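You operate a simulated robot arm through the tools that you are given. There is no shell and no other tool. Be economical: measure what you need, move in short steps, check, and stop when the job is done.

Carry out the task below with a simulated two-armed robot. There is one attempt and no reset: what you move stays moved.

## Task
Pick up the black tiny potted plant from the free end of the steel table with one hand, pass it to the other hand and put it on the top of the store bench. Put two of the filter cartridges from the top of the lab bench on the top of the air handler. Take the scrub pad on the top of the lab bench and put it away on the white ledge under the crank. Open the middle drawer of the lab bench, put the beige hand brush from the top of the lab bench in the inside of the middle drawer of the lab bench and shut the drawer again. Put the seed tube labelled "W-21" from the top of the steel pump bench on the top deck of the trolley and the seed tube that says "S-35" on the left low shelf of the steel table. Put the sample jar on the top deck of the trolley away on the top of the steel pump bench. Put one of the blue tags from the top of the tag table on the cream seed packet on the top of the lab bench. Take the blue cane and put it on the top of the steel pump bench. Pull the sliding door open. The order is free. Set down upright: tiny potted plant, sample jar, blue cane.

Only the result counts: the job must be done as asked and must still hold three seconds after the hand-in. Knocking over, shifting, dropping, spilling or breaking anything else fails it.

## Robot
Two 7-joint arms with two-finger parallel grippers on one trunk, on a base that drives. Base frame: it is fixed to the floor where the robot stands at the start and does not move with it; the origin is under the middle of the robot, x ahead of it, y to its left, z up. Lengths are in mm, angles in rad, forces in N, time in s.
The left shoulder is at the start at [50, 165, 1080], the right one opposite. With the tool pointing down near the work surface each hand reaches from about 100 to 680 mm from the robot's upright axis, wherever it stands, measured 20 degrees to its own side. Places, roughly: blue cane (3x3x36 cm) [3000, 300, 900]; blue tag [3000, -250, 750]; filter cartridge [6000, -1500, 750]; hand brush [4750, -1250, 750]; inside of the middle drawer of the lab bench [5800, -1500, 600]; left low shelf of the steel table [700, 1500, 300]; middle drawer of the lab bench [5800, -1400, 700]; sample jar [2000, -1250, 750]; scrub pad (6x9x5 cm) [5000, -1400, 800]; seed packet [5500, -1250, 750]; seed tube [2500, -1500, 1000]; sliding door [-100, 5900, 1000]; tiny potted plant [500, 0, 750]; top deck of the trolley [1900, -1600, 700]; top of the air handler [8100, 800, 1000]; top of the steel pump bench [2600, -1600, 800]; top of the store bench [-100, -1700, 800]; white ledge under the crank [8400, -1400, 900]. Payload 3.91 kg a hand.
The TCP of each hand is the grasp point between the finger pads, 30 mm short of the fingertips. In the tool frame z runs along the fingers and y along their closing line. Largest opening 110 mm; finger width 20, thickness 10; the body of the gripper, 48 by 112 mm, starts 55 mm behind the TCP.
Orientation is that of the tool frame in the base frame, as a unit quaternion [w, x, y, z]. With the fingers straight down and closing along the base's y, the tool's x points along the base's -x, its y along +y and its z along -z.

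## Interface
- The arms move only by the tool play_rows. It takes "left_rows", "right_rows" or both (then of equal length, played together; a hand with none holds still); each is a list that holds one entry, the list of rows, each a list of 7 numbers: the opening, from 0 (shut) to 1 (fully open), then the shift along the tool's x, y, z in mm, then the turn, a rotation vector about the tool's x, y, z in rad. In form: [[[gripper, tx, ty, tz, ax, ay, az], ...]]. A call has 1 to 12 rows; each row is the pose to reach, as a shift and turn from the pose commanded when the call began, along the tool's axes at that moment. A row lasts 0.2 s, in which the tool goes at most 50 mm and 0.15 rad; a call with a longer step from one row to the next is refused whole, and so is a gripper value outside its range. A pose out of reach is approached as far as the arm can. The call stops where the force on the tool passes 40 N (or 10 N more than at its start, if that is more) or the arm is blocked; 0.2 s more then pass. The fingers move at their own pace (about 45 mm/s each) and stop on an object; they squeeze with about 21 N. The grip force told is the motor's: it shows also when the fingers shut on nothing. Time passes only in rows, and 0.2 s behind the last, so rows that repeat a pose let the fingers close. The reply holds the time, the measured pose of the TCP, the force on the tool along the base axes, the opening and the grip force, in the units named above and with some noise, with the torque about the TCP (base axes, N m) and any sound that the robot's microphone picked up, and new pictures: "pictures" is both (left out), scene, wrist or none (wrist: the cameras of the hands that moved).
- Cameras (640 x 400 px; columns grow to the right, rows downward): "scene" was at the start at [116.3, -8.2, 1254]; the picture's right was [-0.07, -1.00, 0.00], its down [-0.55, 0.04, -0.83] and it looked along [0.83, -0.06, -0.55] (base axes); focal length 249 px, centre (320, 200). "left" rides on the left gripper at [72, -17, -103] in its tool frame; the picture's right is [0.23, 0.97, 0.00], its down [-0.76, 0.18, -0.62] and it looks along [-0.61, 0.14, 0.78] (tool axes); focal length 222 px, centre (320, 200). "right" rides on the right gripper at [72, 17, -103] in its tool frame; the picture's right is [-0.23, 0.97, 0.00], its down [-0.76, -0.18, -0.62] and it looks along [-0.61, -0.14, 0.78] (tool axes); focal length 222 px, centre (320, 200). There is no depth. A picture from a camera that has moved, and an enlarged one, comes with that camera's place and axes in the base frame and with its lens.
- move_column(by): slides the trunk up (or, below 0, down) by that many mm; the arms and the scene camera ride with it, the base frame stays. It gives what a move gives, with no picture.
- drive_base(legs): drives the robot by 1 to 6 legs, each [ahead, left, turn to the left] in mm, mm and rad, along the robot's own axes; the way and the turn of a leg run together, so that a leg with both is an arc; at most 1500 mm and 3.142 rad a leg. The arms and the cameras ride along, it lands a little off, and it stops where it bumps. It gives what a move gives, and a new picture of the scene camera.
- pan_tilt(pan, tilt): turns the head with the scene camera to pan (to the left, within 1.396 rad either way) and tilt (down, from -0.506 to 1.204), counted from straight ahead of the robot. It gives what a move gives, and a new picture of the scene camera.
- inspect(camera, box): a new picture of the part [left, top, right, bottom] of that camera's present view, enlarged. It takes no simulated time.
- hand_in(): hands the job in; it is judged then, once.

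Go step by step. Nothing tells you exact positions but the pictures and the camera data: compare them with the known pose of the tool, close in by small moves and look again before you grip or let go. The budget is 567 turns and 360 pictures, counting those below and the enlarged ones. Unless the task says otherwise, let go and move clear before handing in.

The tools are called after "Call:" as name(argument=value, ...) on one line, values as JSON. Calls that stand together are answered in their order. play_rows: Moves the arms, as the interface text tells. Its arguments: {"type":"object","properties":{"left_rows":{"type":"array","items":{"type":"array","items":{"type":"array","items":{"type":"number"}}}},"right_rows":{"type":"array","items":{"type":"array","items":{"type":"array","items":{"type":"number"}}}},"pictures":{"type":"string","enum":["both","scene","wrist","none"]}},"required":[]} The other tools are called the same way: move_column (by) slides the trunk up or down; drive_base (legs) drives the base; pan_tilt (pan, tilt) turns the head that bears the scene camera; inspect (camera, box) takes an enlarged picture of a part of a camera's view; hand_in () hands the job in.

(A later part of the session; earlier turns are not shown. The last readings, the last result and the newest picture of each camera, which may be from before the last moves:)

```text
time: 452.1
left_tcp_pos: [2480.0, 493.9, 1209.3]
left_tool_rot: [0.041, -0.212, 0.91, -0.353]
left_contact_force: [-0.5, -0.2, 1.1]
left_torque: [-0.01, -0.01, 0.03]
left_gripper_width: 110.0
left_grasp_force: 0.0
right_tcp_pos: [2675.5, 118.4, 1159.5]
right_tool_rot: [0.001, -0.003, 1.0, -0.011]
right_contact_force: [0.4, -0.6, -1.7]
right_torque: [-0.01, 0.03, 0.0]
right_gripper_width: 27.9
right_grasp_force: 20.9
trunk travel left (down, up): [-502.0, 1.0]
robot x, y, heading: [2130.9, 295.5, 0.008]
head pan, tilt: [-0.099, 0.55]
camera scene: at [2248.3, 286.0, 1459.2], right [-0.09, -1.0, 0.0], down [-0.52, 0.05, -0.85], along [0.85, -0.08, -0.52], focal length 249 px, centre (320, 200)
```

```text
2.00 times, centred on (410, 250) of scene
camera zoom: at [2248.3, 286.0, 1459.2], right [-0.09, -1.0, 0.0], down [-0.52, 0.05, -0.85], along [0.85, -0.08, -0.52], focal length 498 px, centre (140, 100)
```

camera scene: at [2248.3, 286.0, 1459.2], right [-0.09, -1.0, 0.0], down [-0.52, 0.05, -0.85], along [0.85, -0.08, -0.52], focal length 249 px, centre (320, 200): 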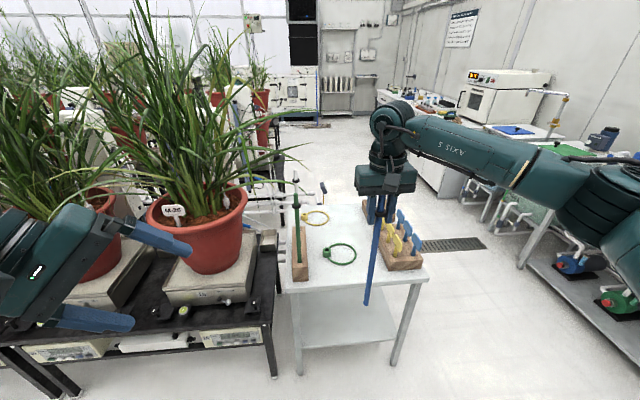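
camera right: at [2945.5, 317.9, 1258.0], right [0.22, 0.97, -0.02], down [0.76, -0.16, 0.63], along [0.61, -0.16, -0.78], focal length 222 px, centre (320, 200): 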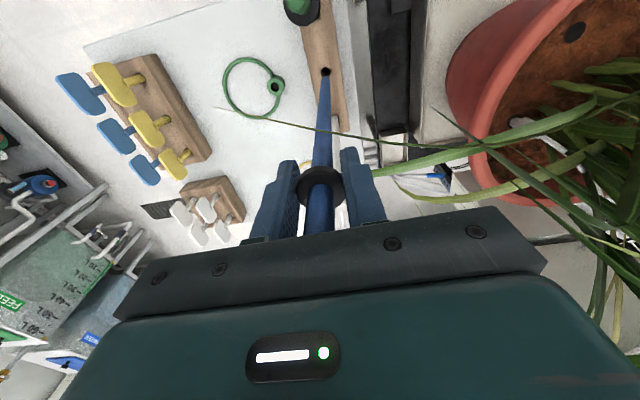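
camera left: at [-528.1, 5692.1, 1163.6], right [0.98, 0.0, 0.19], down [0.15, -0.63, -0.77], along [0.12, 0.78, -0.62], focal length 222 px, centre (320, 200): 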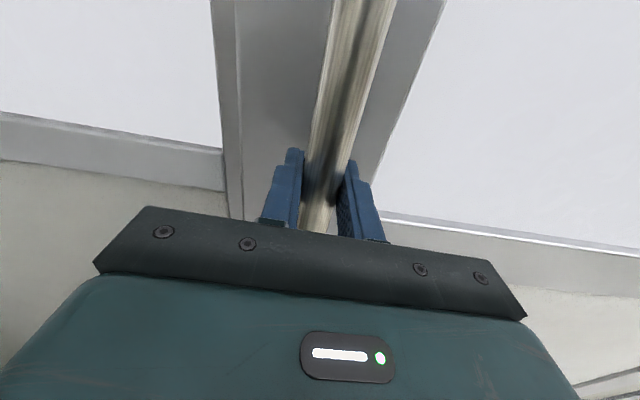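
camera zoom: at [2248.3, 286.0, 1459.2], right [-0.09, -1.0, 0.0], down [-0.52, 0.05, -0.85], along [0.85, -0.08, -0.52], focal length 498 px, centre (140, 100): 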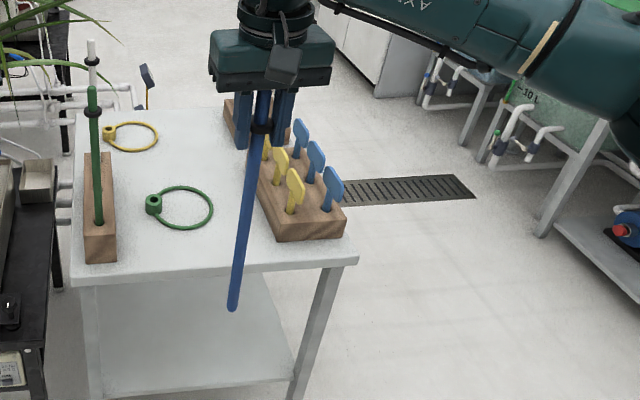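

The cane is out (collar grip, hanging vertical). I carry it round to the pump bench.

Call:
drive_base(legs=[[0, -950, 0], [770, 0, 0], [0, 0, -1.578]])

Call:
drive_base(legs=[[0, 90, 0], [250, 0, 0]])

Call:
pan_tilt(pan=-0.1, tilt=0.6)

```text
time: 468.5
left_tcp_pos: [3092.8, -1030.8, 1208.3]
left_tool_rot: [-0.225, 0.507, 0.785, -0.276]
left_contact_force: [0.4, 0.1, -0.8]
left_torque: [0.0, 0.01, 0.0]
left_gripper_width: 110.0
left_grasp_force: 0.1
right_tcp_pos: [2712.4, -1214.6, 1159.1]
right_tool_rot: [-0.008, 0.716, 0.698, -0.007]
right_contact_force: [-0.1, -0.2, -0.3]
right_torque: [-0.02, 0.01, 0.02]
right_gripper_width: 28.1
right_grasp_force: 21.2
trunk travel left (down, up): [-502.0, 1.0]
robot x, y, heading: [2908.9, -671.5, -1.596]
head pan, tilt: [-0.099, 0.55]
camera scene: at [2892.4, -794.9, 1459.2], right [-0.99, 0.12, 0.0], down [0.06, 0.52, -0.85], along [-0.1, -0.85, -0.52], focal length 249 px, centre (320, 200)
```

scene: 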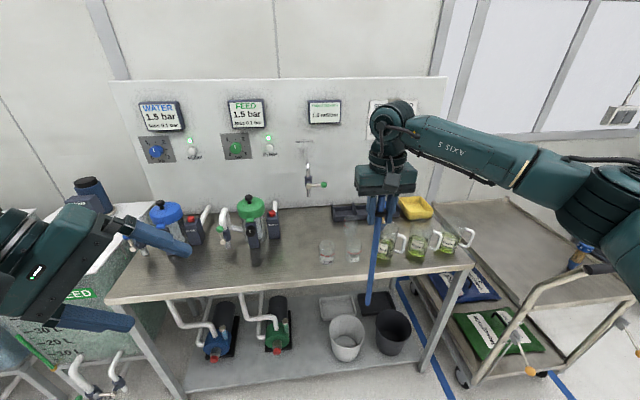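

```text
time: 471.4
left_tcp_pos: [3177.1, -1280.5, 1210.4]
left_tool_rot: [-0.224, 0.506, 0.786, -0.275]
left_contact_force: [0.1, 0.2, 0.1]
left_torque: [0.0, -0.03, -0.01]
left_gripper_width: 109.9
left_grasp_force: 0.0
right_tcp_pos: [2799.3, -1464.9, 1158.0]
right_tool_rot: [-0.008, 0.716, 0.698, -0.007]
right_contact_force: [0.4, -0.4, -0.7]
right_torque: [0.02, -0.03, 0.02]
right_gripper_width: 27.8
right_grasp_force: 20.7
trunk travel left (down, up): [-502.0, 1.0]
robot x, y, heading: [2990.4, -920.9, -1.594]
head pan, tilt: [-0.099, 0.55]
camera scene: at [2977.9, -1046.2, 1459.1], right [-0.99, 0.12, 0.0], down [0.06, 0.52, -0.85], along [-0.1, -0.85, -0.52], focal length 249 px, centre (320, 200)
```

scene: 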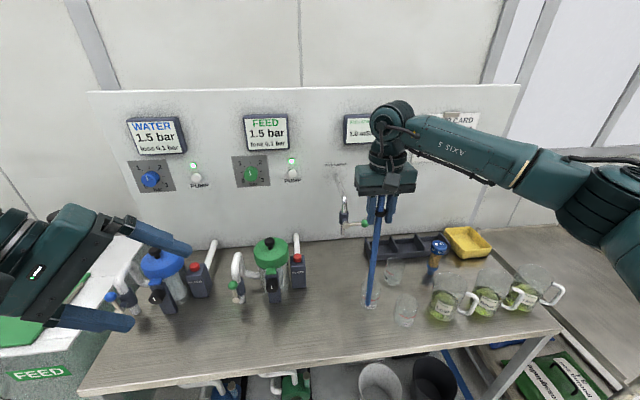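

```text
time: 472.1
left_tcp_pos: [3178.0, -1280.7, 1209.0]
left_tool_rot: [-0.225, 0.505, 0.787, -0.275]
left_contact_force: [-0.8, 0.1, 0.5]
left_torque: [0.02, -0.02, 0.02]
left_gripper_width: 110.0
left_grasp_force: 0.0
right_tcp_pos: [2798.2, -1464.7, 1158.7]
right_tool_rot: [-0.007, 0.715, 0.699, -0.007]
right_contact_force: [0.5, -0.3, -0.3]
right_torque: [0.05, 0.01, -0.04]
right_gripper_width: 27.8
right_grasp_force: 20.8
trunk travel left (down, up): [-502.0, 1.0]
robot x, y, heading: [2990.9, -925.4, -1.593]
head pan, tilt: [-0.099, 0.6]
camera scene: at [2978.1, -1044.2, 1454.7], right [-0.99, 0.12, 0.0], down [0.07, 0.56, -0.83], along [-0.1, -0.82, -0.56], focal length 249 px, centre (320, 200)
```

scene: 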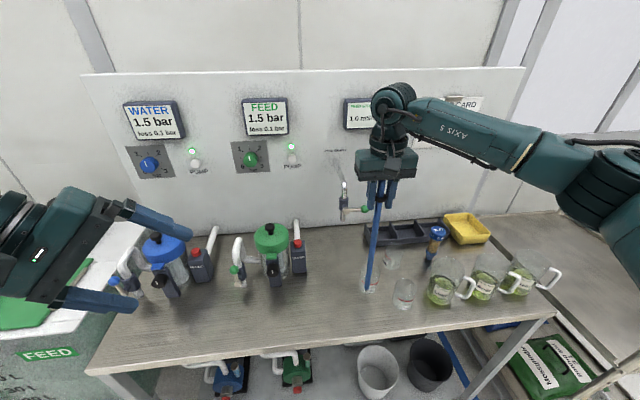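

Call:
inspect(camera="scene", box=[330, 200, 450, 320])

Call:
inspect(camera="right", box=[200, 0, 480, 240])

```text
3.33 times, centred on (390, 260) of scene
camera zoom: at [2978.1, -1044.2, 1454.7], right [-0.99, 0.12, 0.0], down [0.07, 0.56, -0.83], along [-0.1, -0.82, -0.56], focal length 830 px, centre (87, 0)
```

zoom: 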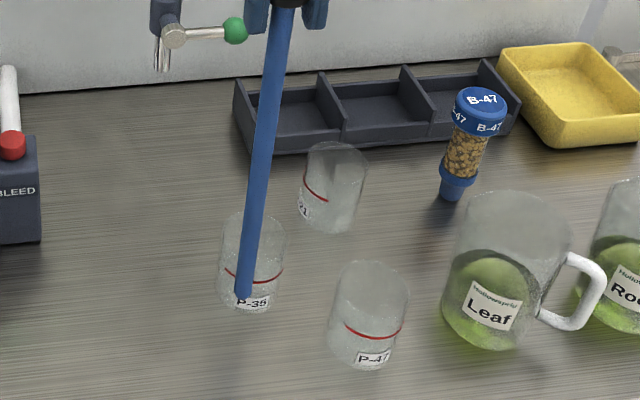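

```text
1.67 times, centred on (340, 120) of right
camera zoom: at [2818.8, -1393.4, 1260.8], right [0.97, -0.25, -0.02], down [-0.18, -0.76, 0.63], along [-0.17, -0.6, -0.78], focal length 370 px, centre (287, 333)
```

zoom: 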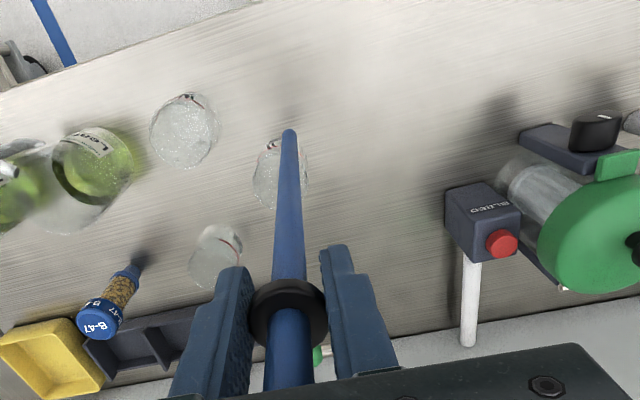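

The cane tip has pushed jar P-35 back by about 70 mm (it stands upright); I will put it back afterwards. First I raise the cane and look at its tip.

Call:
play_rows(right_rows=[[[0, 0, 0, -20, 0, 0, 0], [0, 0, 0, -45, 0, 0, 0], [0, 0, 0, -70, 0, 0, 0]]], pictures="none")

Call:
inspect(camera="right", box=[290, 20, 350, 70])

Call:
inspect(camera="scene", box=[355, 235, 395, 265])

```text
time: 472.9
left_tcp_pos: [3179.4, -1279.9, 1209.0]
left_tool_rot: [-0.225, 0.505, 0.786, -0.277]
left_contact_force: [-0.1, 0.7, -0.2]
left_torque: [0.02, -0.02, 0.03]
left_gripper_width: 110.0
left_grasp_force: 0.1
right_tcp_pos: [2801.1, -1465.6, 1230.0]
right_tool_rot: [-0.008, 0.715, 0.699, -0.007]
right_contact_force: [0.1, -0.8, 0.1]
right_torque: [-0.01, 0.01, -0.03]
right_gripper_width: 27.9
right_grasp_force: 21.0
trunk travel left (down, up): [-502.0, 1.0]
robot x, y, heading: [2989.1, -927.2, -1.595]
head pan, tilt: [-0.099, 0.6]
```

```text
8.00 times, centred on (320, 45) of right
camera zoom: at [2820.8, -1393.3, 1332.0], right [0.97, -0.25, -0.02], down [-0.18, -0.76, 0.63], along [-0.17, -0.6, -0.78], focal length 1777 px, centre (320, 1440)
```

zoom: 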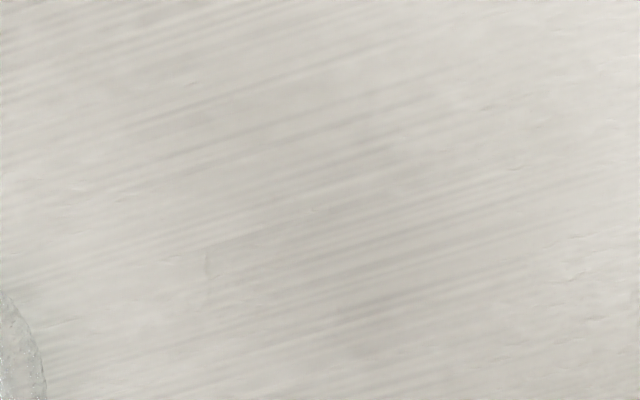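

```text
13.33 times, centred on (375, 250) of scene
camera zoom: at [2978.4, -1044.0, 1454.7], right [-0.99, 0.12, 0.0], down [0.07, 0.56, -0.83], along [-0.1, -0.82, -0.56], focal length 3321 px, centre (-413, -467)
```

zoom: 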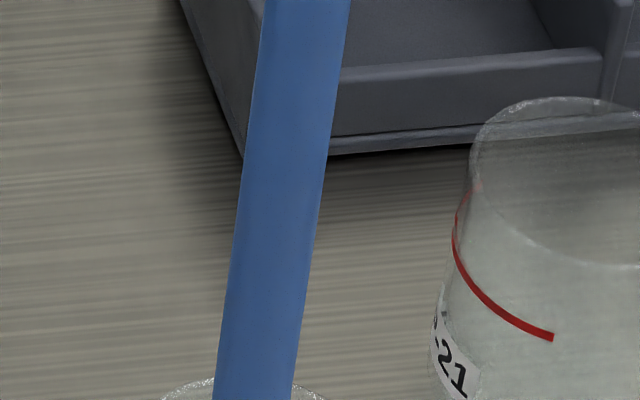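

Call:
inspect(camera="scene", box=[345, 250, 405, 295])

```text
8.89 times, centred on (375, 272) of scene
camera zoom: at [2978.4, -1044.0, 1454.7], right [-0.99, 0.12, 0.0], down [0.07, 0.56, -0.83], along [-0.1, -0.82, -0.56], focal length 2214 px, centre (-169, -444)
```

zoom: 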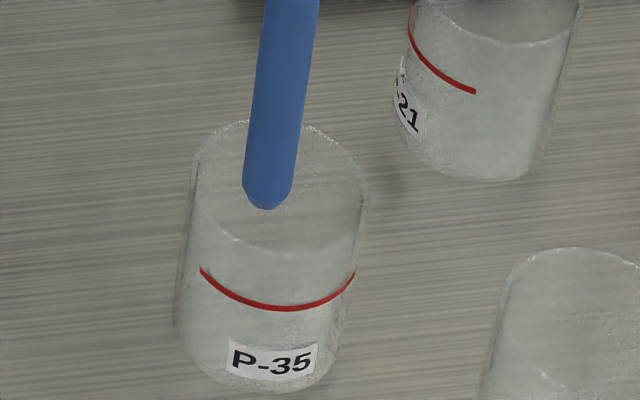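

Call:
play_rows(right_rows=[[[0, -10, 20, 0, 0, 0, 0], [0, -20, 40, 0, 0, 0, 0], [0, -35, 65, 0, 0, 0, 0], [0, -35, 65, 30, 0, 0, 0], [0, -35, 65, 65, 0, 0, 0], [0, -35, 65, 100, 0, 0, 0], [0, -35, 65, 115, 0, 0, 0], [0, -35, 65, 115, 0, 0, 0]]])

Call:
inspect(camera="scene", box=[310, 220, 420, 310])

```text
time: 474.6
left_tcp_pos: [3178.4, -1279.1, 1210.4]
left_tool_rot: [-0.225, 0.505, 0.786, -0.277]
left_contact_force: [0.0, 0.4, 0.0]
left_torque: [-0.01, 0.01, 0.01]
left_gripper_width: 109.9
left_grasp_force: 0.1
right_tcp_pos: [2860.9, -1501.6, 1115.1]
right_tool_rot: [-0.006, 0.715, 0.699, -0.008]
right_contact_force: [0.2, 0.5, 16.3]
right_torque: [-0.1, 0.0, 0.0]
right_gripper_width: 28.3
right_grasp_force: 21.1
trunk travel left (down, up): [-502.0, 1.0]
robot x, y, heading: [2990.0, -926.5, -1.595]
head pan, tilt: [-0.099, 0.6]
camera scene: at [2978.5, -1042.6, 1455.1], right [-0.99, 0.12, 0.0], down [0.07, 0.56, -0.83], along [-0.1, -0.82, -0.56], focal length 249 px, centre (320, 200)
camera right: at [2882.1, -1428.6, 1216.6], right [0.97, -0.25, -0.02], down [-0.18, -0.76, 0.63], along [-0.17, -0.61, -0.78], focal length 222 px, centre (320, 200)
```

scene: 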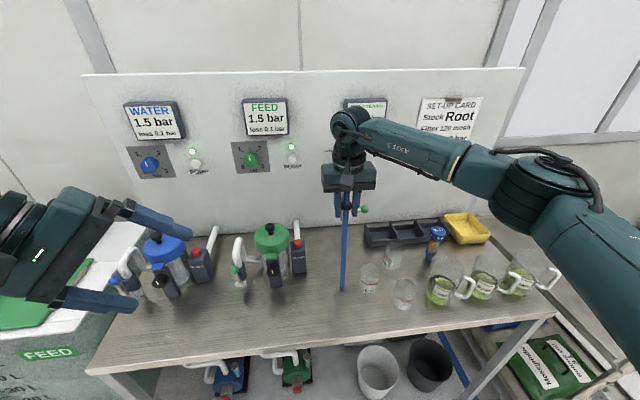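
right: 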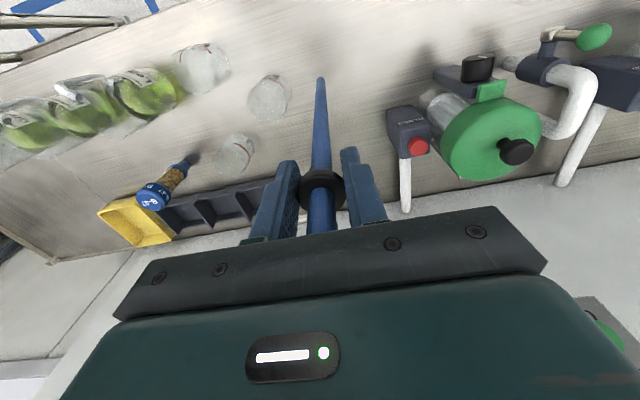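

```text
4.44 times, centred on (365, 265) of scene
camera zoom: at [2978.5, -1042.6, 1455.1], right [-0.99, 0.12, 0.0], down [0.07, 0.56, -0.83], along [-0.1, -0.82, -0.56], focal length 1107 px, centre (120, -89)
```

zoom: 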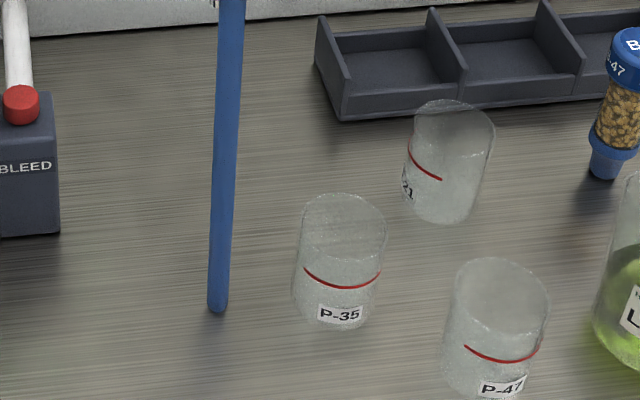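

The cane is aligned with the tool, which is tilted 1.2° sideways. I lift a little, correct the tilt and lower again.

Call:
play_rows(right_rows=[[[0, 0, 0, -8, 0, 0, 0], [0, 0, 0, -8, -0.021, 0, 0], [0, 0, 0, -8, -0.021, 0, 0], [0, 0, 0, -8, -0.021, 0, 0]]], pictures="wrist")

Call:
inspect(camera="scene", box=[310, 180, 420, 310])

```text
time: 475.6
left_tcp_pos: [3179.0, -1280.2, 1207.7]
left_tool_rot: [-0.225, 0.506, 0.786, -0.275]
left_contact_force: [0.1, 0.8, 0.3]
left_torque: [-0.01, 0.0, 0.0]
left_gripper_width: 109.9
left_grasp_force: 0.1
right_tcp_pos: [2862.5, -1501.8, 1119.1]
right_tool_rot: [-0.001, 0.715, 0.699, 0.001]
right_contact_force: [0.4, -0.2, 0.8]
right_torque: [0.0, -0.02, 0.03]
right_gripper_width: 27.7
right_grasp_force: 20.4
trunk travel left (down, up): [-502.0, 1.0]
robot x, y, heading: [2993.6, -926.4, -1.591]
head pan, tilt: [-0.099, 0.6]
camera right: at [2880.2, -1430.1, 1222.6], right [0.97, -0.25, 0.0], down [-0.19, -0.76, 0.62], along [-0.16, -0.6, -0.78], focal length 222 px, centre (320, 200)
```

right: 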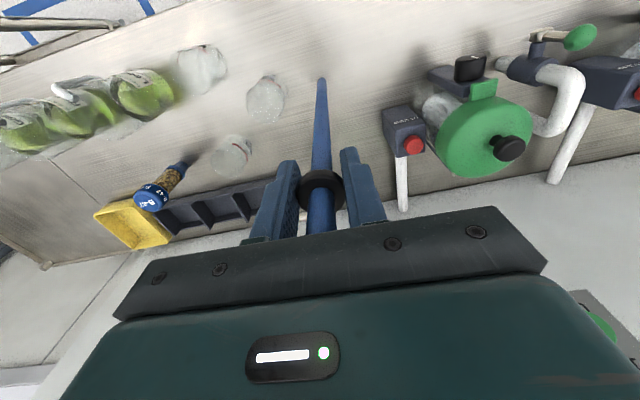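

```text
3.08 times, centred on (365, 245) of scene
camera zoom: at [2978.1, -1044.1, 1454.7], right [-0.99, 0.12, 0.0], down [0.07, 0.56, -0.83], along [-0.1, -0.82, -0.56], focal length 766 px, centre (182, 62)
```

zoom: 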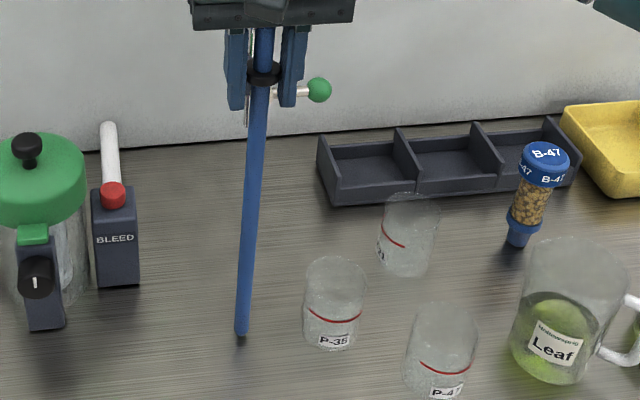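

Wrist view puts the tip directly below the hand: vertical within 0.4°. I lower to contact and release gently.

Call:
play_rows(right_rows=[[[0, 0, 0, 2, 0, 0, 0], [0, 0, 0, 4, 0, 0, 0], [0, 0, 0, 6, 0, 0, 0], [0, 0, 0, 6, 0, 0, 0]]], pictures="none")

```text
time: 476.6
left_tcp_pos: [3179.1, -1279.3, 1208.3]
left_tool_rot: [-0.225, 0.505, 0.786, -0.277]
left_contact_force: [0.2, 0.2, 0.5]
left_torque: [-0.01, 0.04, -0.02]
left_gripper_width: 110.0
left_grasp_force: 0.1
right_tcp_pos: [2863.2, -1502.1, 1114.3]
right_tool_rot: [-0.001, 0.715, 0.699, 0.0]
right_contact_force: [0.5, 0.9, 4.6]
right_torque: [0.14, 0.06, 0.02]
right_gripper_width: 27.8
right_grasp_force: 20.8
trunk travel left (down, up): [-502.0, 1.0]
robot x, y, heading: [2993.1, -927.4, -1.591]
head pan, tilt: [-0.099, 0.6]
```

Call:
play_rows(right_rows=[[[0.32, 0, 0, 0, 0, 0, 0], [0.32, 0, 0, 0, 0, 0, 0], [0.32, 0, 0, 0, 0, 0, 0]]], pictures="both")

```text
time: 477.4
left_tcp_pos: [3178.9, -1279.3, 1209.4]
left_tool_rot: [-0.226, 0.505, 0.786, -0.275]
left_contact_force: [-0.6, -0.4, 0.5]
left_torque: [0.0, 0.0, 0.03]
left_gripper_width: 110.2
left_grasp_force: 0.0
right_tcp_pos: [2861.4, -1503.5, 1112.6]
right_tool_rot: [0.0, 0.715, 0.699, 0.001]
right_contact_force: [0.8, -0.2, 0.3]
right_torque: [-0.02, 0.03, 0.03]
right_gripper_width: 35.3
right_grasp_force: 0.0
trunk travel left (down, up): [-502.0, 1.0]
robot x, y, heading: [2988.1, -925.4, -1.592]
head pan, tilt: [-0.099, 0.6]
camera scene: at [2978.1, -1044.1, 1454.7], right [-0.99, 0.12, 0.0], down [0.07, 0.56, -0.83], along [-0.1, -0.82, -0.56], focal length 249 px, centre (320, 200)
camera right: at [2880.3, -1430.4, 1216.3], right [0.97, -0.25, 0.0], down [-0.19, -0.76, 0.62], along [-0.16, -0.6, -0.78], focal length 222 px, centre (320, 200)
```

scene: 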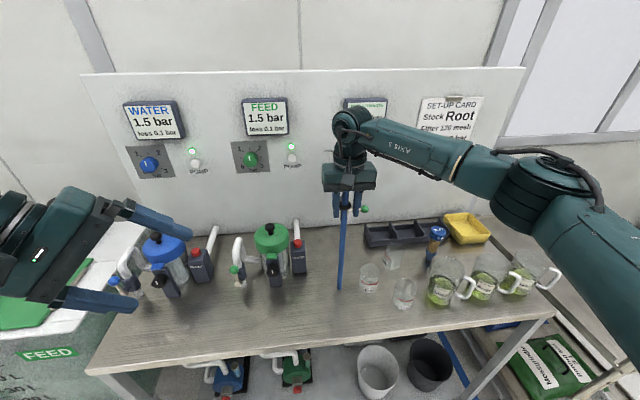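
right: 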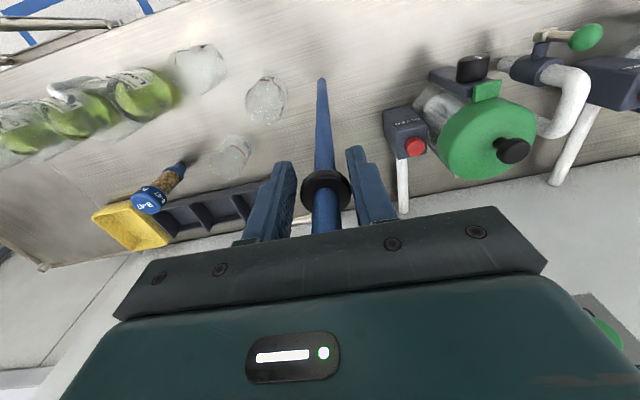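

Call:
play_rows(right_rows=[[[0.32, 0, 0, 0, 0, 0, 0], [0.4, 0, 0, 0, 0, 0, 0], [0.4, 0, 0, 0, 0, 0, 0], [0.4, 0, 0, 0, 0, 0, 0], [0.4, 0, 0, 0, 0, 0, 0]]], pictures="wrist")

```text
time: 478.6
left_tcp_pos: [3178.6, -1280.5, 1207.9]
left_tool_rot: [-0.225, 0.505, 0.786, -0.275]
left_contact_force: [-0.9, 0.3, -0.4]
left_torque: [-0.01, -0.05, 0.0]
left_gripper_width: 110.3
left_grasp_force: 0.1
right_tcp_pos: [2862.2, -1502.1, 1112.8]
right_tool_rot: [0.0, 0.715, 0.699, 0.002]
right_contact_force: [-0.1, 1.0, -0.6]
right_torque: [0.0, 0.02, -0.02]
right_gripper_width: 43.8
right_grasp_force: 0.1
trunk travel left (down, up): [-502.0, 1.0]
robot x, y, heading: [2988.6, -926.1, -1.592]
head pan, tilt: [-0.099, 0.6]
camera right: at [2880.2, -1430.4, 1216.3], right [0.97, -0.25, 0.0], down [-0.19, -0.76, 0.62], along [-0.16, -0.6, -0.78], focal length 222 px, centre (320, 200)
```

right: 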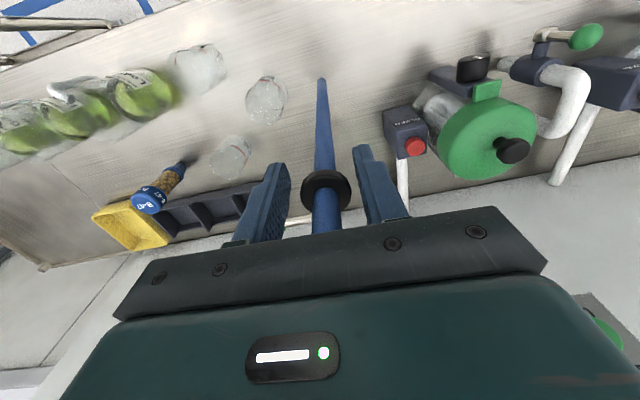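

The cane stands freely. I open further and rise straight up.

Call:
play_rows(right_rows=[[[0.65, 0, 0, 0, 0, 0, 0], [0.65, 0, 0, 0, 0, 0, 0], [0.65, 0, 0, 0, 0, 0, 0], [0.65, 0, 0, -25, 0, 0, 0], [0.65, 0, 0, -60, 0, 0, 0], [0.65, 0, 0, -95, 0, 0, 0], [0.65, 0, 0, -125, 0, 0, 0]]], pictures="wrist")

```text
time: 480.2
left_tcp_pos: [3178.4, -1279.9, 1207.7]
left_tool_rot: [-0.225, 0.505, 0.786, -0.277]
left_contact_force: [0.5, -0.4, -0.7]
left_torque: [0.04, 0.01, 0.01]
left_gripper_width: 109.9
left_grasp_force: 0.0
right_tcp_pos: [2862.4, -1501.9, 1238.9]
right_tool_rot: [0.0, 0.715, 0.699, 0.001]
right_contact_force: [0.3, -0.3, -0.8]
right_torque: [-0.01, -0.01, 0.0]
right_gripper_width: 71.3
right_grasp_force: 0.1
trunk travel left (down, up): [-502.0, 1.0]
robot x, y, heading: [2989.1, -922.8, -1.596]
head pan, tilt: [-0.099, 0.6]
camera right: at [2880.4, -1429.9, 1341.5], right [0.97, -0.25, 0.0], down [-0.19, -0.76, 0.62], along [-0.16, -0.6, -0.78], focal length 222 px, centre (320, 200)
```

right: 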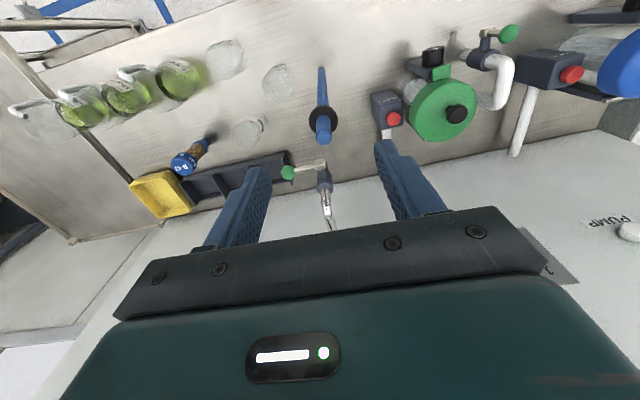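

The cane stands. Now I restore jar P-35: it must go back about (+18,+66) mm. I move the right hand over it, clear of the cane.

Call:
play_rows(right_rows=[[[0.68, 0, -30, 0, 0, 0, 0], [0.68, 0, -60, 0, 0, 0, 0], [0.68, 0, -90, 0, 0, 0, 0], [0.68, 0, -91, 40, 0, 0, 0], [0.68, 0, -91, 85, 0, 0, 0], [0.68, 0, -91, 130, 0, 0, 0], [0.68, 0, -91, 175, 0, 0, 0], [0.68, 0, -91, 220, 0, 0, 0], [0.68, 0, -91, 260, 0, 0, 0], [0.68, 0, -91, 290, 0, 0, 0], [0.68, 0, -91, 290, 0, 0, 0]]], pictures="both")

```text
time: 482.6
left_tcp_pos: [3177.8, -1280.6, 1208.2]
left_tool_rot: [-0.225, 0.505, 0.786, -0.275]
left_contact_force: [0.1, 0.3, 0.6]
left_torque: [0.01, -0.01, 0.03]
left_gripper_width: 109.7
left_grasp_force: 0.1
right_tcp_pos: [2768.7, -1497.8, 950.1]
right_tool_rot: [0.0, 0.716, 0.698, -0.001]
right_contact_force: [0.1, 0.1, 0.0]
right_torque: [0.01, 0.01, 0.0]
right_gripper_width: 74.9
right_grasp_force: 0.1
trunk travel left (down, up): [-502.0, 1.0]
robot x, y, heading: [2993.4, -922.9, -1.592]
head pan, tilt: [-0.099, 0.6]
camera scene: at [2978.2, -1044.0, 1454.7], right [-0.99, 0.12, 0.0], down [0.07, 0.56, -0.83], along [-0.1, -0.82, -0.56], focal length 249 px, centre (320, 200)
camera right: at [2787.1, -1426.4, 1052.4], right [0.97, -0.25, 0.0], down [-0.19, -0.76, 0.62], along [-0.16, -0.6, -0.78], focal length 222 px, centre (320, 200)
```

scene: 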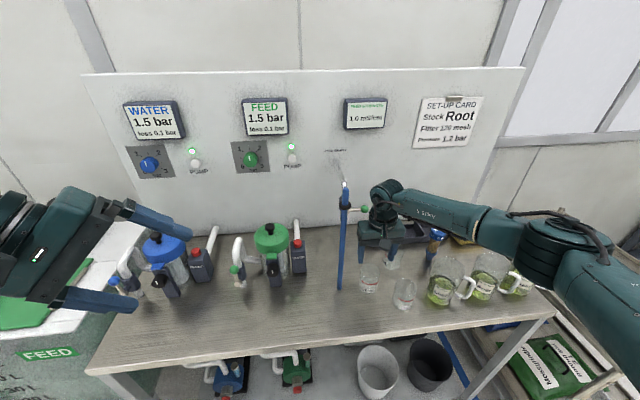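
right: 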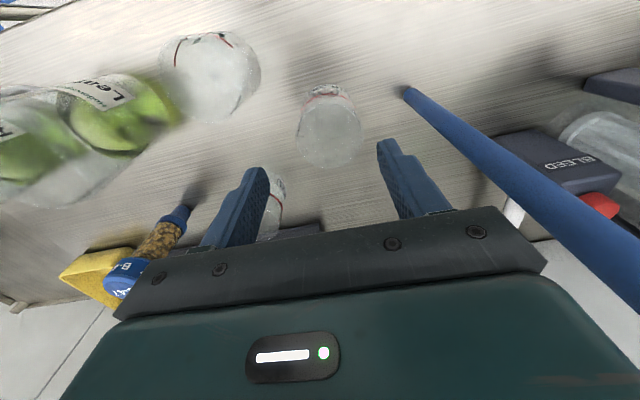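

Call:
play_rows(right_rows=[[[0.68, 8, 7, 0, 0, 0, 0], [0.68, 8, 7, 35, 0, 0, 0], [0.68, 8, 7, 70, 0, 0, 0], [0.68, 8, 7, 90, 0, 0, 0], [0.68, 8, 7, 90, 0, 0, 0]]], pictures="wrist")

```text
time: 483.9
left_tcp_pos: [3178.4, -1279.8, 1208.2]
left_tool_rot: [-0.225, 0.505, 0.786, -0.276]
left_contact_force: [-0.5, 0.8, 0.6]
left_torque: [0.03, 0.01, 0.02]
left_gripper_width: 110.3
left_grasp_force: 0.1
right_tcp_pos: [2776.0, -1490.7, 859.5]
right_tool_rot: [-0.001, 0.715, 0.699, 0.001]
right_contact_force: [0.2, -0.3, 0.5]
right_torque: [-0.04, -0.03, -0.01]
right_gripper_width: 74.9
right_grasp_force: 0.1
trunk travel left (down, up): [-502.0, 1.0]
robot x, y, heading: [2991.8, -926.2, -1.597]
head pan, tilt: [-0.099, 0.6]
camera right: at [2794.6, -1419.4, 962.6], right [0.97, -0.25, 0.0], down [-0.19, -0.76, 0.62], along [-0.16, -0.6, -0.78], focal length 222 px, centre (320, 200)
```

right: 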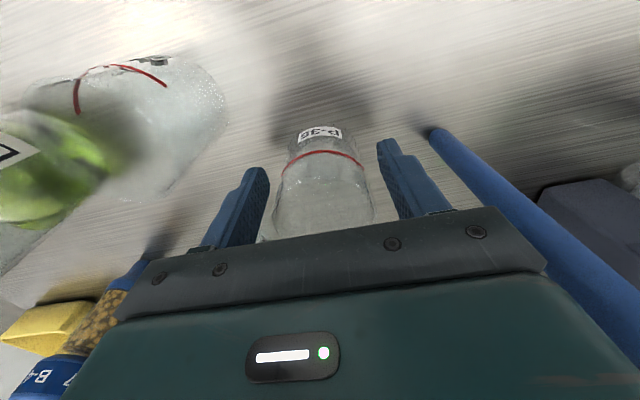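

Call:
play_rows(right_rows=[[[0, 0, 0, 0, 0, 0, 0], [0, 0, 0, 0, 0, 0, 0], [0, 0, 0, 0, 0, 0, 0], [0, 0, 0, -10, 0, 0, 0], [0, 0, 0, -15, 0, 0, 0], [0, 20, 5, -15, 0, 0, 0], [0, 45, 10, -15, 0, 0, 0], [0, 66, 16, -15, 0, 0, 0], [0, 66, 16, -8, 0, 0, 0], [0, 66, 16, -3, 0, 0, 0], [0, 66, 16, -1, 0, 0, 0], [0, 66, 16, -1, 0, 0, 0]]], pictures="both")

```text
time: 486.4
left_tcp_pos: [3179.3, -1280.6, 1209.1]
left_tool_rot: [-0.225, 0.506, 0.786, -0.276]
left_contact_force: [-0.5, 0.0, -0.3]
left_torque: [0.01, -0.01, -0.01]
left_gripper_width: 109.8
left_grasp_force: 0.1
right_tcp_pos: [2795.0, -1426.3, 860.6]
right_tool_rot: [-0.001, 0.715, 0.699, 0.0]
right_contact_force: [-0.1, -0.9, -0.3]
right_torque: [-0.02, -0.03, -0.01]
right_gripper_width: 55.5
right_grasp_force: 20.6
trunk travel left (down, up): [-502.0, 1.0]
robot x, y, heading: [2990.3, -925.4, -1.596]
head pan, tilt: [-0.099, 0.6]
camera scene: at [2978.1, -1044.1, 1454.7], right [-0.99, 0.12, 0.0], down [0.07, 0.56, -0.83], along [-0.1, -0.82, -0.56], focal length 249 px, centre (320, 200)
camera right: at [2813.4, -1354.4, 963.1], right [0.97, -0.25, 0.0], down [-0.19, -0.76, 0.62], along [-0.16, -0.6, -0.78], focal length 222 px, centre (320, 200)
```

scene: 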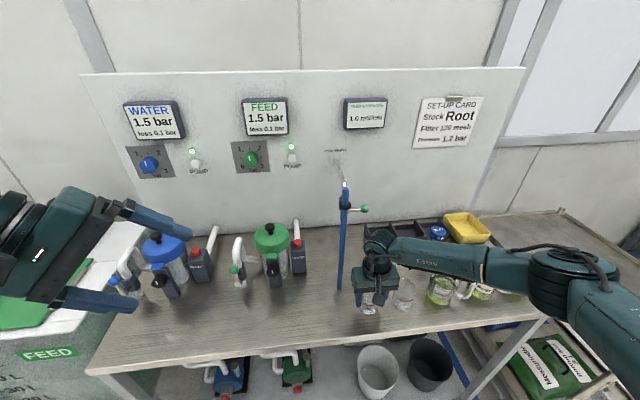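
right: 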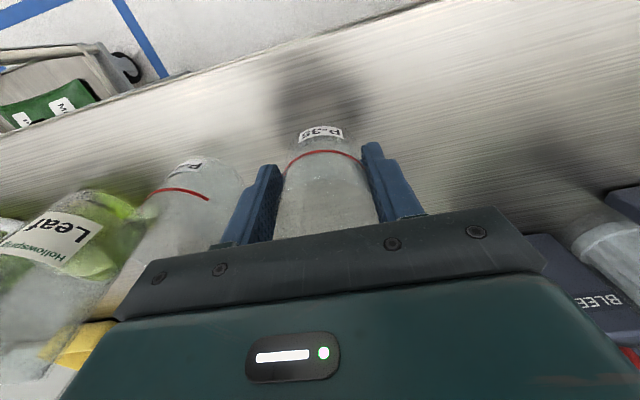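

Call:
play_rows(right_rows=[[[0, 0, 0, 1.5, 0, 0, 0], [0, 0, 0, 1.5, 0, 0, 0], [0.68, 0, 0, 1.5, 0, 0, 0], [0.68, 0, 0, 1.5, 0, 0, 0], [0.68, 0, 0, -35, 0, 0, 0], [0.68, 0, 0, -75, 0, 0, 0], [0.68, 0, 0, -120, 0, 0, 0], [0.68, 0, 0, -165, 0, 0, 0], [0.68, 0, 0, -210, 0, 0, 0], [0.68, 0, 0, -250, 0, 0, 0]]], pictures="both")

```text
time: 488.6
left_tcp_pos: [3179.2, -1280.5, 1208.2]
left_tool_rot: [-0.226, 0.505, 0.786, -0.276]
left_contact_force: [0.5, 0.3, -0.2]
left_torque: [0.01, 0.03, -0.02]
left_gripper_width: 110.1
left_grasp_force: 0.0
right_tcp_pos: [2796.7, -1427.1, 1112.4]
right_tool_rot: [-0.002, 0.715, 0.699, 0.001]
right_contact_force: [-0.5, -0.3, -0.3]
right_torque: [0.02, 0.01, -0.01]
right_gripper_width: 75.0
right_grasp_force: 0.1
trunk travel left (down, up): [-502.0, 1.0]
robot x, y, heading: [2989.6, -923.9, -1.594]
head pan, tilt: [-0.099, 0.6]
camera scene: at [2978.3, -1043.8, 1454.7], right [-0.99, 0.12, 0.0], down [0.07, 0.56, -0.83], along [-0.1, -0.82, -0.56], focal length 249 px, centre (320, 200)
camera right: at [2814.4, -1354.9, 1215.0], right [0.97, -0.25, 0.0], down [-0.19, -0.76, 0.62], along [-0.16, -0.6, -0.78], focal length 222 px, centre (320, 200)
```

scene: 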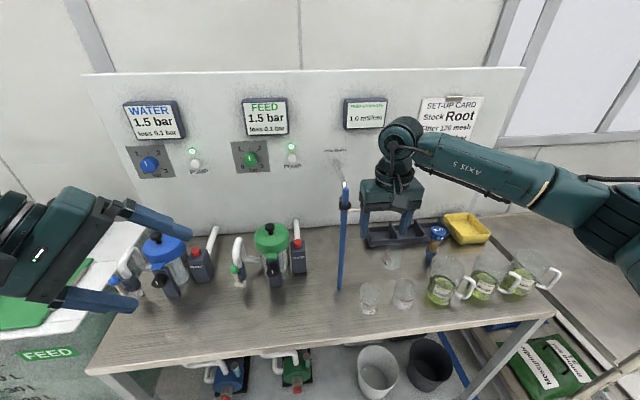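
right: 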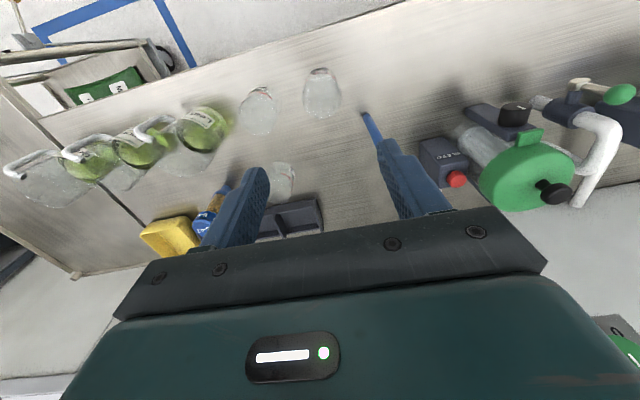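

P-35 is back in its row and the cane stands. Next the blue tag: I back out, turn to face the tag table and lower the trunk.

Call:
drive_base(legs=[[-270, 0, 0], [0, 190, 0], [0, 0, 3.14]])

Call:
pan_tilt(pan=0.0, tilt=0.6)

```text
time: 499.8
left_tcp_pos: [3001.1, -305.8, 1208.0]
left_tool_rot: [-0.276, 0.786, -0.506, 0.225]
left_contact_force: [0.2, -0.3, 0.1]
left_torque: [0.0, -0.03, 0.0]
left_gripper_width: 109.9
left_grasp_force: 0.1
right_tcp_pos: [3382.2, -161.0, 1111.9]
right_tool_rot: [-0.001, -0.699, 0.715, -0.001]
right_contact_force: [-0.2, 0.8, 1.1]
right_torque: [-0.01, 0.0, 0.04]
right_gripper_width: 74.6
right_grasp_force: 0.0
trunk travel left (down, up): [-502.0, 1.0]
robot x, y, heading: [3187.3, -665.2, 1.547]
head pan, tilt: [-0.099, 0.6]
camera scene: at [3196.2, -545.8, 1454.7], right [0.99, -0.12, 0.0], down [-0.07, -0.56, -0.83], along [0.1, 0.82, -0.56], focal length 249 px, centre (320, 200)
```

scene: 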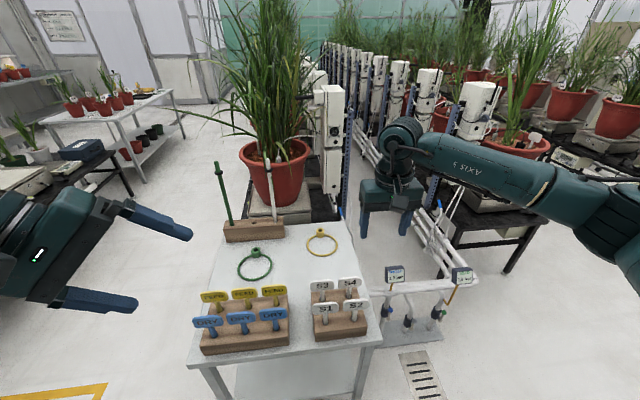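

```text
time: 500.5
left_tcp_pos: [3000.4, -306.6, 1208.6]
left_tool_rot: [-0.275, 0.786, -0.506, 0.225]
left_contact_force: [0.1, -0.3, 0.6]
left_torque: [-0.02, 0.03, -0.01]
left_gripper_width: 110.2
left_grasp_force: 0.2
right_tcp_pos: [3381.7, -160.4, 1112.0]
right_tool_rot: [0.0, -0.699, 0.715, 0.0]
right_contact_force: [-0.1, 0.4, -0.8]
right_torque: [-0.01, -0.03, 0.02]
right_gripper_width: 74.6
right_grasp_force: 0.1
trunk travel left (down, up): [-502.0, 1.0]
robot x, y, heading: [3188.3, -664.4, 1.544]
head pan, tilt: [0.0, 0.6]
camera scene: at [3187.5, -545.2, 1454.7], right [1.0, -0.02, 0.0], down [-0.01, -0.56, -0.83], along [0.02, 0.82, -0.56], focal length 249 px, centre (320, 200)
```

scene: 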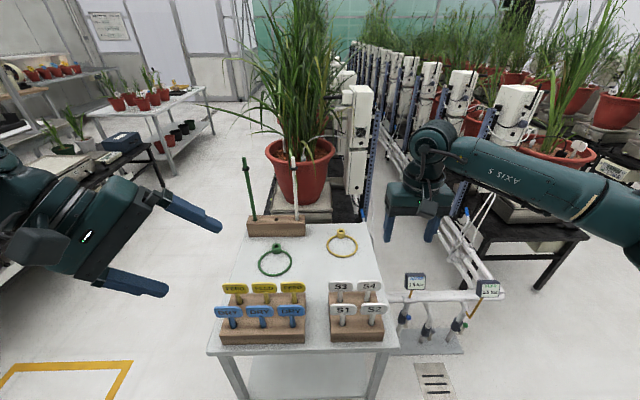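

Call:
drive_base(legs=[[0, 390, 0.025]])

Call:
play_rows(right_rows=[[[0.5, 12, 4, 0, 0, -0.145, 0], [0.5, 24, 8, 0, 0, -0.29, 0], [0.5, 36, 12, 0, 0, -0.435, 0], [0.5, 48, 16, 0, 0, -0.58, 0], [0.5, 60, 20, 0, 0, -0.725, 0], [0.5, 72, 24, 0, 0, -0.87, 0], [0.5, 84, 28, 0, 0, -1.015, 0], [0.5, 96, 32, 0, 0, -1.16, 0], [0.5, 108, 36, 0, 0, -1.305, 0], [0.5, 120, 40, 0, 0, -1.45, 0], [0.5, 130, 43, 0, 0, -1.571, 0]]], pictures="none")

Call:
move_column(by=-300)

Call:
inspect(camera="scene", box=[0, 0, 640, 400])

```text
time: 504.4
left_tcp_pos: [2605.5, -305.0, 1208.2]
left_tool_rot: [-0.278, 0.79, -0.499, 0.223]
left_contact_force: [1.6, 0.6, 0.0]
left_torque: [0.0, 0.02, -0.01]
left_gripper_width: 109.6
left_grasp_force: 0.0
right_tcp_pos: [2986.1, -151.0, 1111.6]
right_tool_rot: [-0.001, -0.705, 0.709, -0.001]
right_contact_force: [-0.3, -0.3, -0.7]
right_torque: [-0.02, -0.02, 0.01]
right_gripper_width: 75.1
right_grasp_force: 0.0
trunk travel left (down, up): [-502.0, 1.0]
robot x, y, heading: [2800.4, -659.8, 1.567]
head pan, tilt: [0.0, 0.6]
camera scene: at [2798.1, -539.8, 1454.7], right [1.0, 0.0, 0.0], down [0.0, -0.56, -0.83], along [0.0, 0.83, -0.56], focal length 249 px, centre (320, 200)
```

scene: 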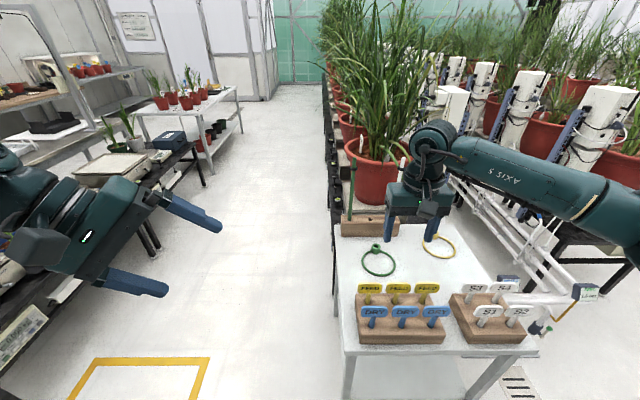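

```text
time: 506.8
left_tcp_pos: [2605.0, -304.1, 1207.9]
left_tool_rot: [-0.278, 0.79, -0.498, 0.223]
left_contact_force: [-0.3, -0.7, -0.4]
left_torque: [-0.02, -0.01, -0.02]
left_gripper_width: 110.1
left_grasp_force: 0.1
right_tcp_pos: [2904.9, -243.0, 1151.9]
right_tool_rot: [0.5, -0.499, 0.504, 0.497]
right_contact_force: [-0.2, 0.1, -0.2]
right_torque: [-0.03, 0.0, 0.01]
right_gripper_width: 54.8
right_grasp_force: 0.0
right hand out of reach, approached as far as the arm can: row 8, 9, 10, 11
trunk travel left (down, up): [-502.0, 1.0]
robot x, y, heading: [2799.6, -656.1, 1.56]
head pan, tilt: [0.0, 0.6]
```

```text
time: 509.8
left_tcp_pos: [2605.3, -303.6, 908.5]
left_tool_rot: [-0.278, 0.791, -0.498, 0.223]
left_contact_force: [0.2, 0.2, 0.4]
left_torque: [0.0, -0.04, 0.01]
left_gripper_width: 110.2
left_grasp_force: 0.0
right_tcp_pos: [2903.4, -243.8, 850.8]
right_tool_rot: [0.5, -0.5, 0.504, 0.496]
right_contact_force: [0.5, -0.6, 0.8]
right_torque: [-0.02, -0.01, 0.03]
right_gripper_width: 54.8
right_grasp_force: 0.1
trunk travel left (down, up): [-202.0, 301.0]
robot x, y, heading: [2800.2, -655.5, 1.567]
head pan, tilt: [0.0, 0.6]
```

```text
1.00 times, centred on (320, 200) of scene (not enlarged: the box is as wide or as high as the picture)
camera zoom: at [2798.2, -539.8, 1154.7], right [1.0, 0.0, 0.0], down [0.0, -0.56, -0.83], along [0.0, 0.83, -0.56], focal length 249 px, centre (320, 200)
```

zoom: 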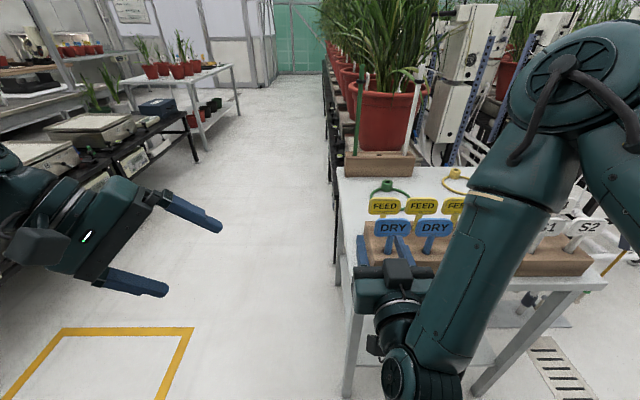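

Call:
play_rows(right_rows=[[[0.4, 25, -16, 0, 0, 0, 0], [0.4, 50, -32, 0, 0, 0, 0], [0.4, 80, -49, 5, 0, 0, 0], [0.4, 80, -49, 5, 0, 0, 0]]], pictures="both")

```text
time: 510.8
left_tcp_pos: [2605.5, -305.1, 908.8]
left_tool_rot: [-0.278, 0.791, -0.499, 0.222]
left_contact_force: [-0.2, -0.4, -0.7]
left_torque: [0.0, -0.02, -0.01]
left_gripper_width: 109.9
left_grasp_force: 0.0
right_tcp_pos: [2891.7, -237.8, 834.4]
right_tool_rot: [0.5, -0.5, 0.505, 0.495]
right_contact_force: [-0.3, 0.3, 0.4]
right_torque: [0.04, 0.02, 0.02]
right_gripper_width: 44.0
right_grasp_force: 0.1
right hand out of reach, approached as far as the arm can: row 1, 2, 3, 4
trunk travel left (down, up): [-202.0, 301.0]
robot x, y, heading: [2798.8, -655.8, 1.568]
head pan, tilt: [0.0, 0.6]
camera scene: at [2798.2, -539.8, 1154.7], right [1.0, 0.0, 0.0], down [0.0, -0.56, -0.83], along [0.0, 0.83, -0.56], focal length 249 px, centre (320, 200)
camera right: at [2874.3, -341.7, 761.5], right [-0.97, 0.01, 0.23], down [0.17, -0.62, 0.77], along [0.15, 0.79, 0.6], focal length 222 px, centre (320, 200)
```

scene: 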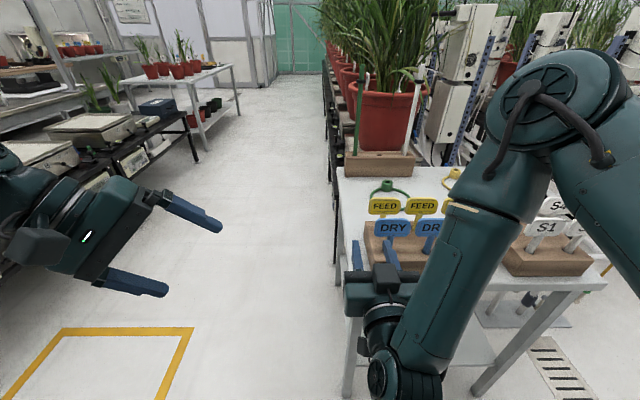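
right: 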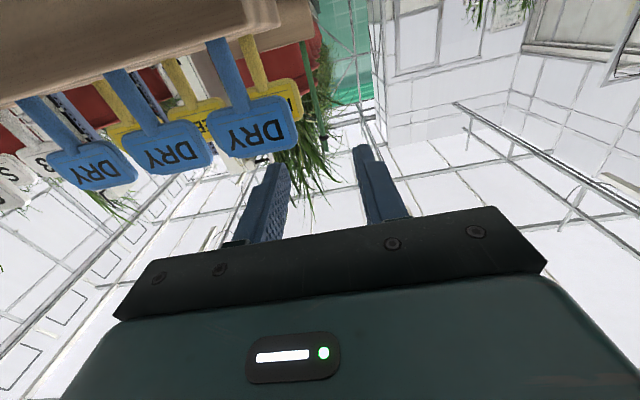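

Call:
drive_base(legs=[[-120, 0, 0]])

Call:
play_rows(right_rows=[[[0.4, 0, -10, 30, 0, 0, 0], [0.4, 5, -20, 60, 0, 0, 0], [0.4, 20, -40, 90, 0, 0, 0], [0.4, 40, -60, 110, 0, 0, 0], [0.4, 62, -60, 110, 0, 0, 0], [0.4, 62, -60, 110, 0, 0, 0]]], pictures="both")

```text
time: 512.1
left_tcp_pos: [2603.4, -423.5, 908.9]
left_tool_rot: [-0.278, 0.79, -0.499, 0.222]
left_contact_force: [0.1, -0.5, -0.1]
left_torque: [0.01, 0.01, 0.04]
left_gripper_width: 110.1
left_grasp_force: 0.1
right_tcp_pos: [2891.0, -355.9, 833.5]
right_tool_rot: [0.499, -0.501, 0.504, 0.496]
right_contact_force: [-0.9, 0.0, -0.4]
right_torque: [-0.01, 0.0, -0.01]
right_gripper_width: 44.0
right_grasp_force: 0.0
trunk travel left (down, up): [-202.0, 301.0]
robot x, y, heading: [2802.1, -773.3, 1.565]
head pan, tilt: [0.0, 0.6]
camera scene: at [2797.7, -658.7, 1154.7], right [1.0, 0.0, 0.0], down [0.0, -0.56, -0.83], along [0.0, 0.83, -0.56], focal length 249 px, centre (320, 200)
```

scene: 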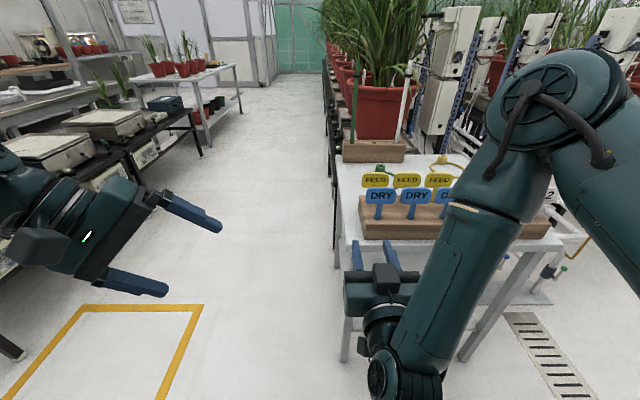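

```text
time: 513.5
left_tcp_pos: [2603.9, -423.3, 908.4]
left_tool_rot: [-0.278, 0.79, -0.499, 0.222]
left_contact_force: [0.1, -0.1, -0.3]
left_torque: [-0.01, -0.02, 0.03]
left_gripper_width: 109.9
left_grasp_force: 0.1
right_tcp_pos: [2870.0, -280.9, 840.7]
right_tool_rot: [0.499, -0.501, 0.506, 0.494]
right_contact_force: [0.5, -0.3, 0.6]
right_torque: [0.02, -0.02, 0.0]
right_gripper_width: 44.1
right_grasp_force: 0.1
right hand out of reach, approached as far as the arm can: row 1, 2, 3, 4, 5, 6
trunk travel left (down, up): [-202.0, 301.0]
robot x, y, heading: [2799.5, -770.3, 1.569]
head pan, tilt: [0.0, 0.6]
camera scene: at [2797.7, -658.5, 1154.7], right [1.0, 0.0, 0.0], down [0.0, -0.56, -0.83], along [0.0, 0.83, -0.56], focal length 249 px, centre (320, 200)
camera right: at [2853.3, -385.6, 769.7], right [-0.97, 0.01, 0.23], down [0.17, -0.62, 0.77], along [0.15, 0.79, 0.6], focal length 222 px, centre (320, 200)
```

scene: 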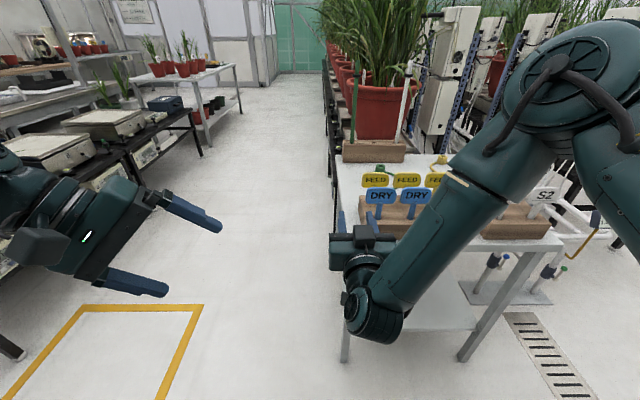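
right: 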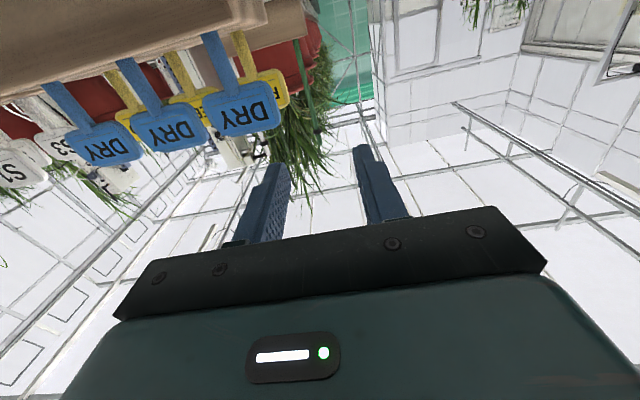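

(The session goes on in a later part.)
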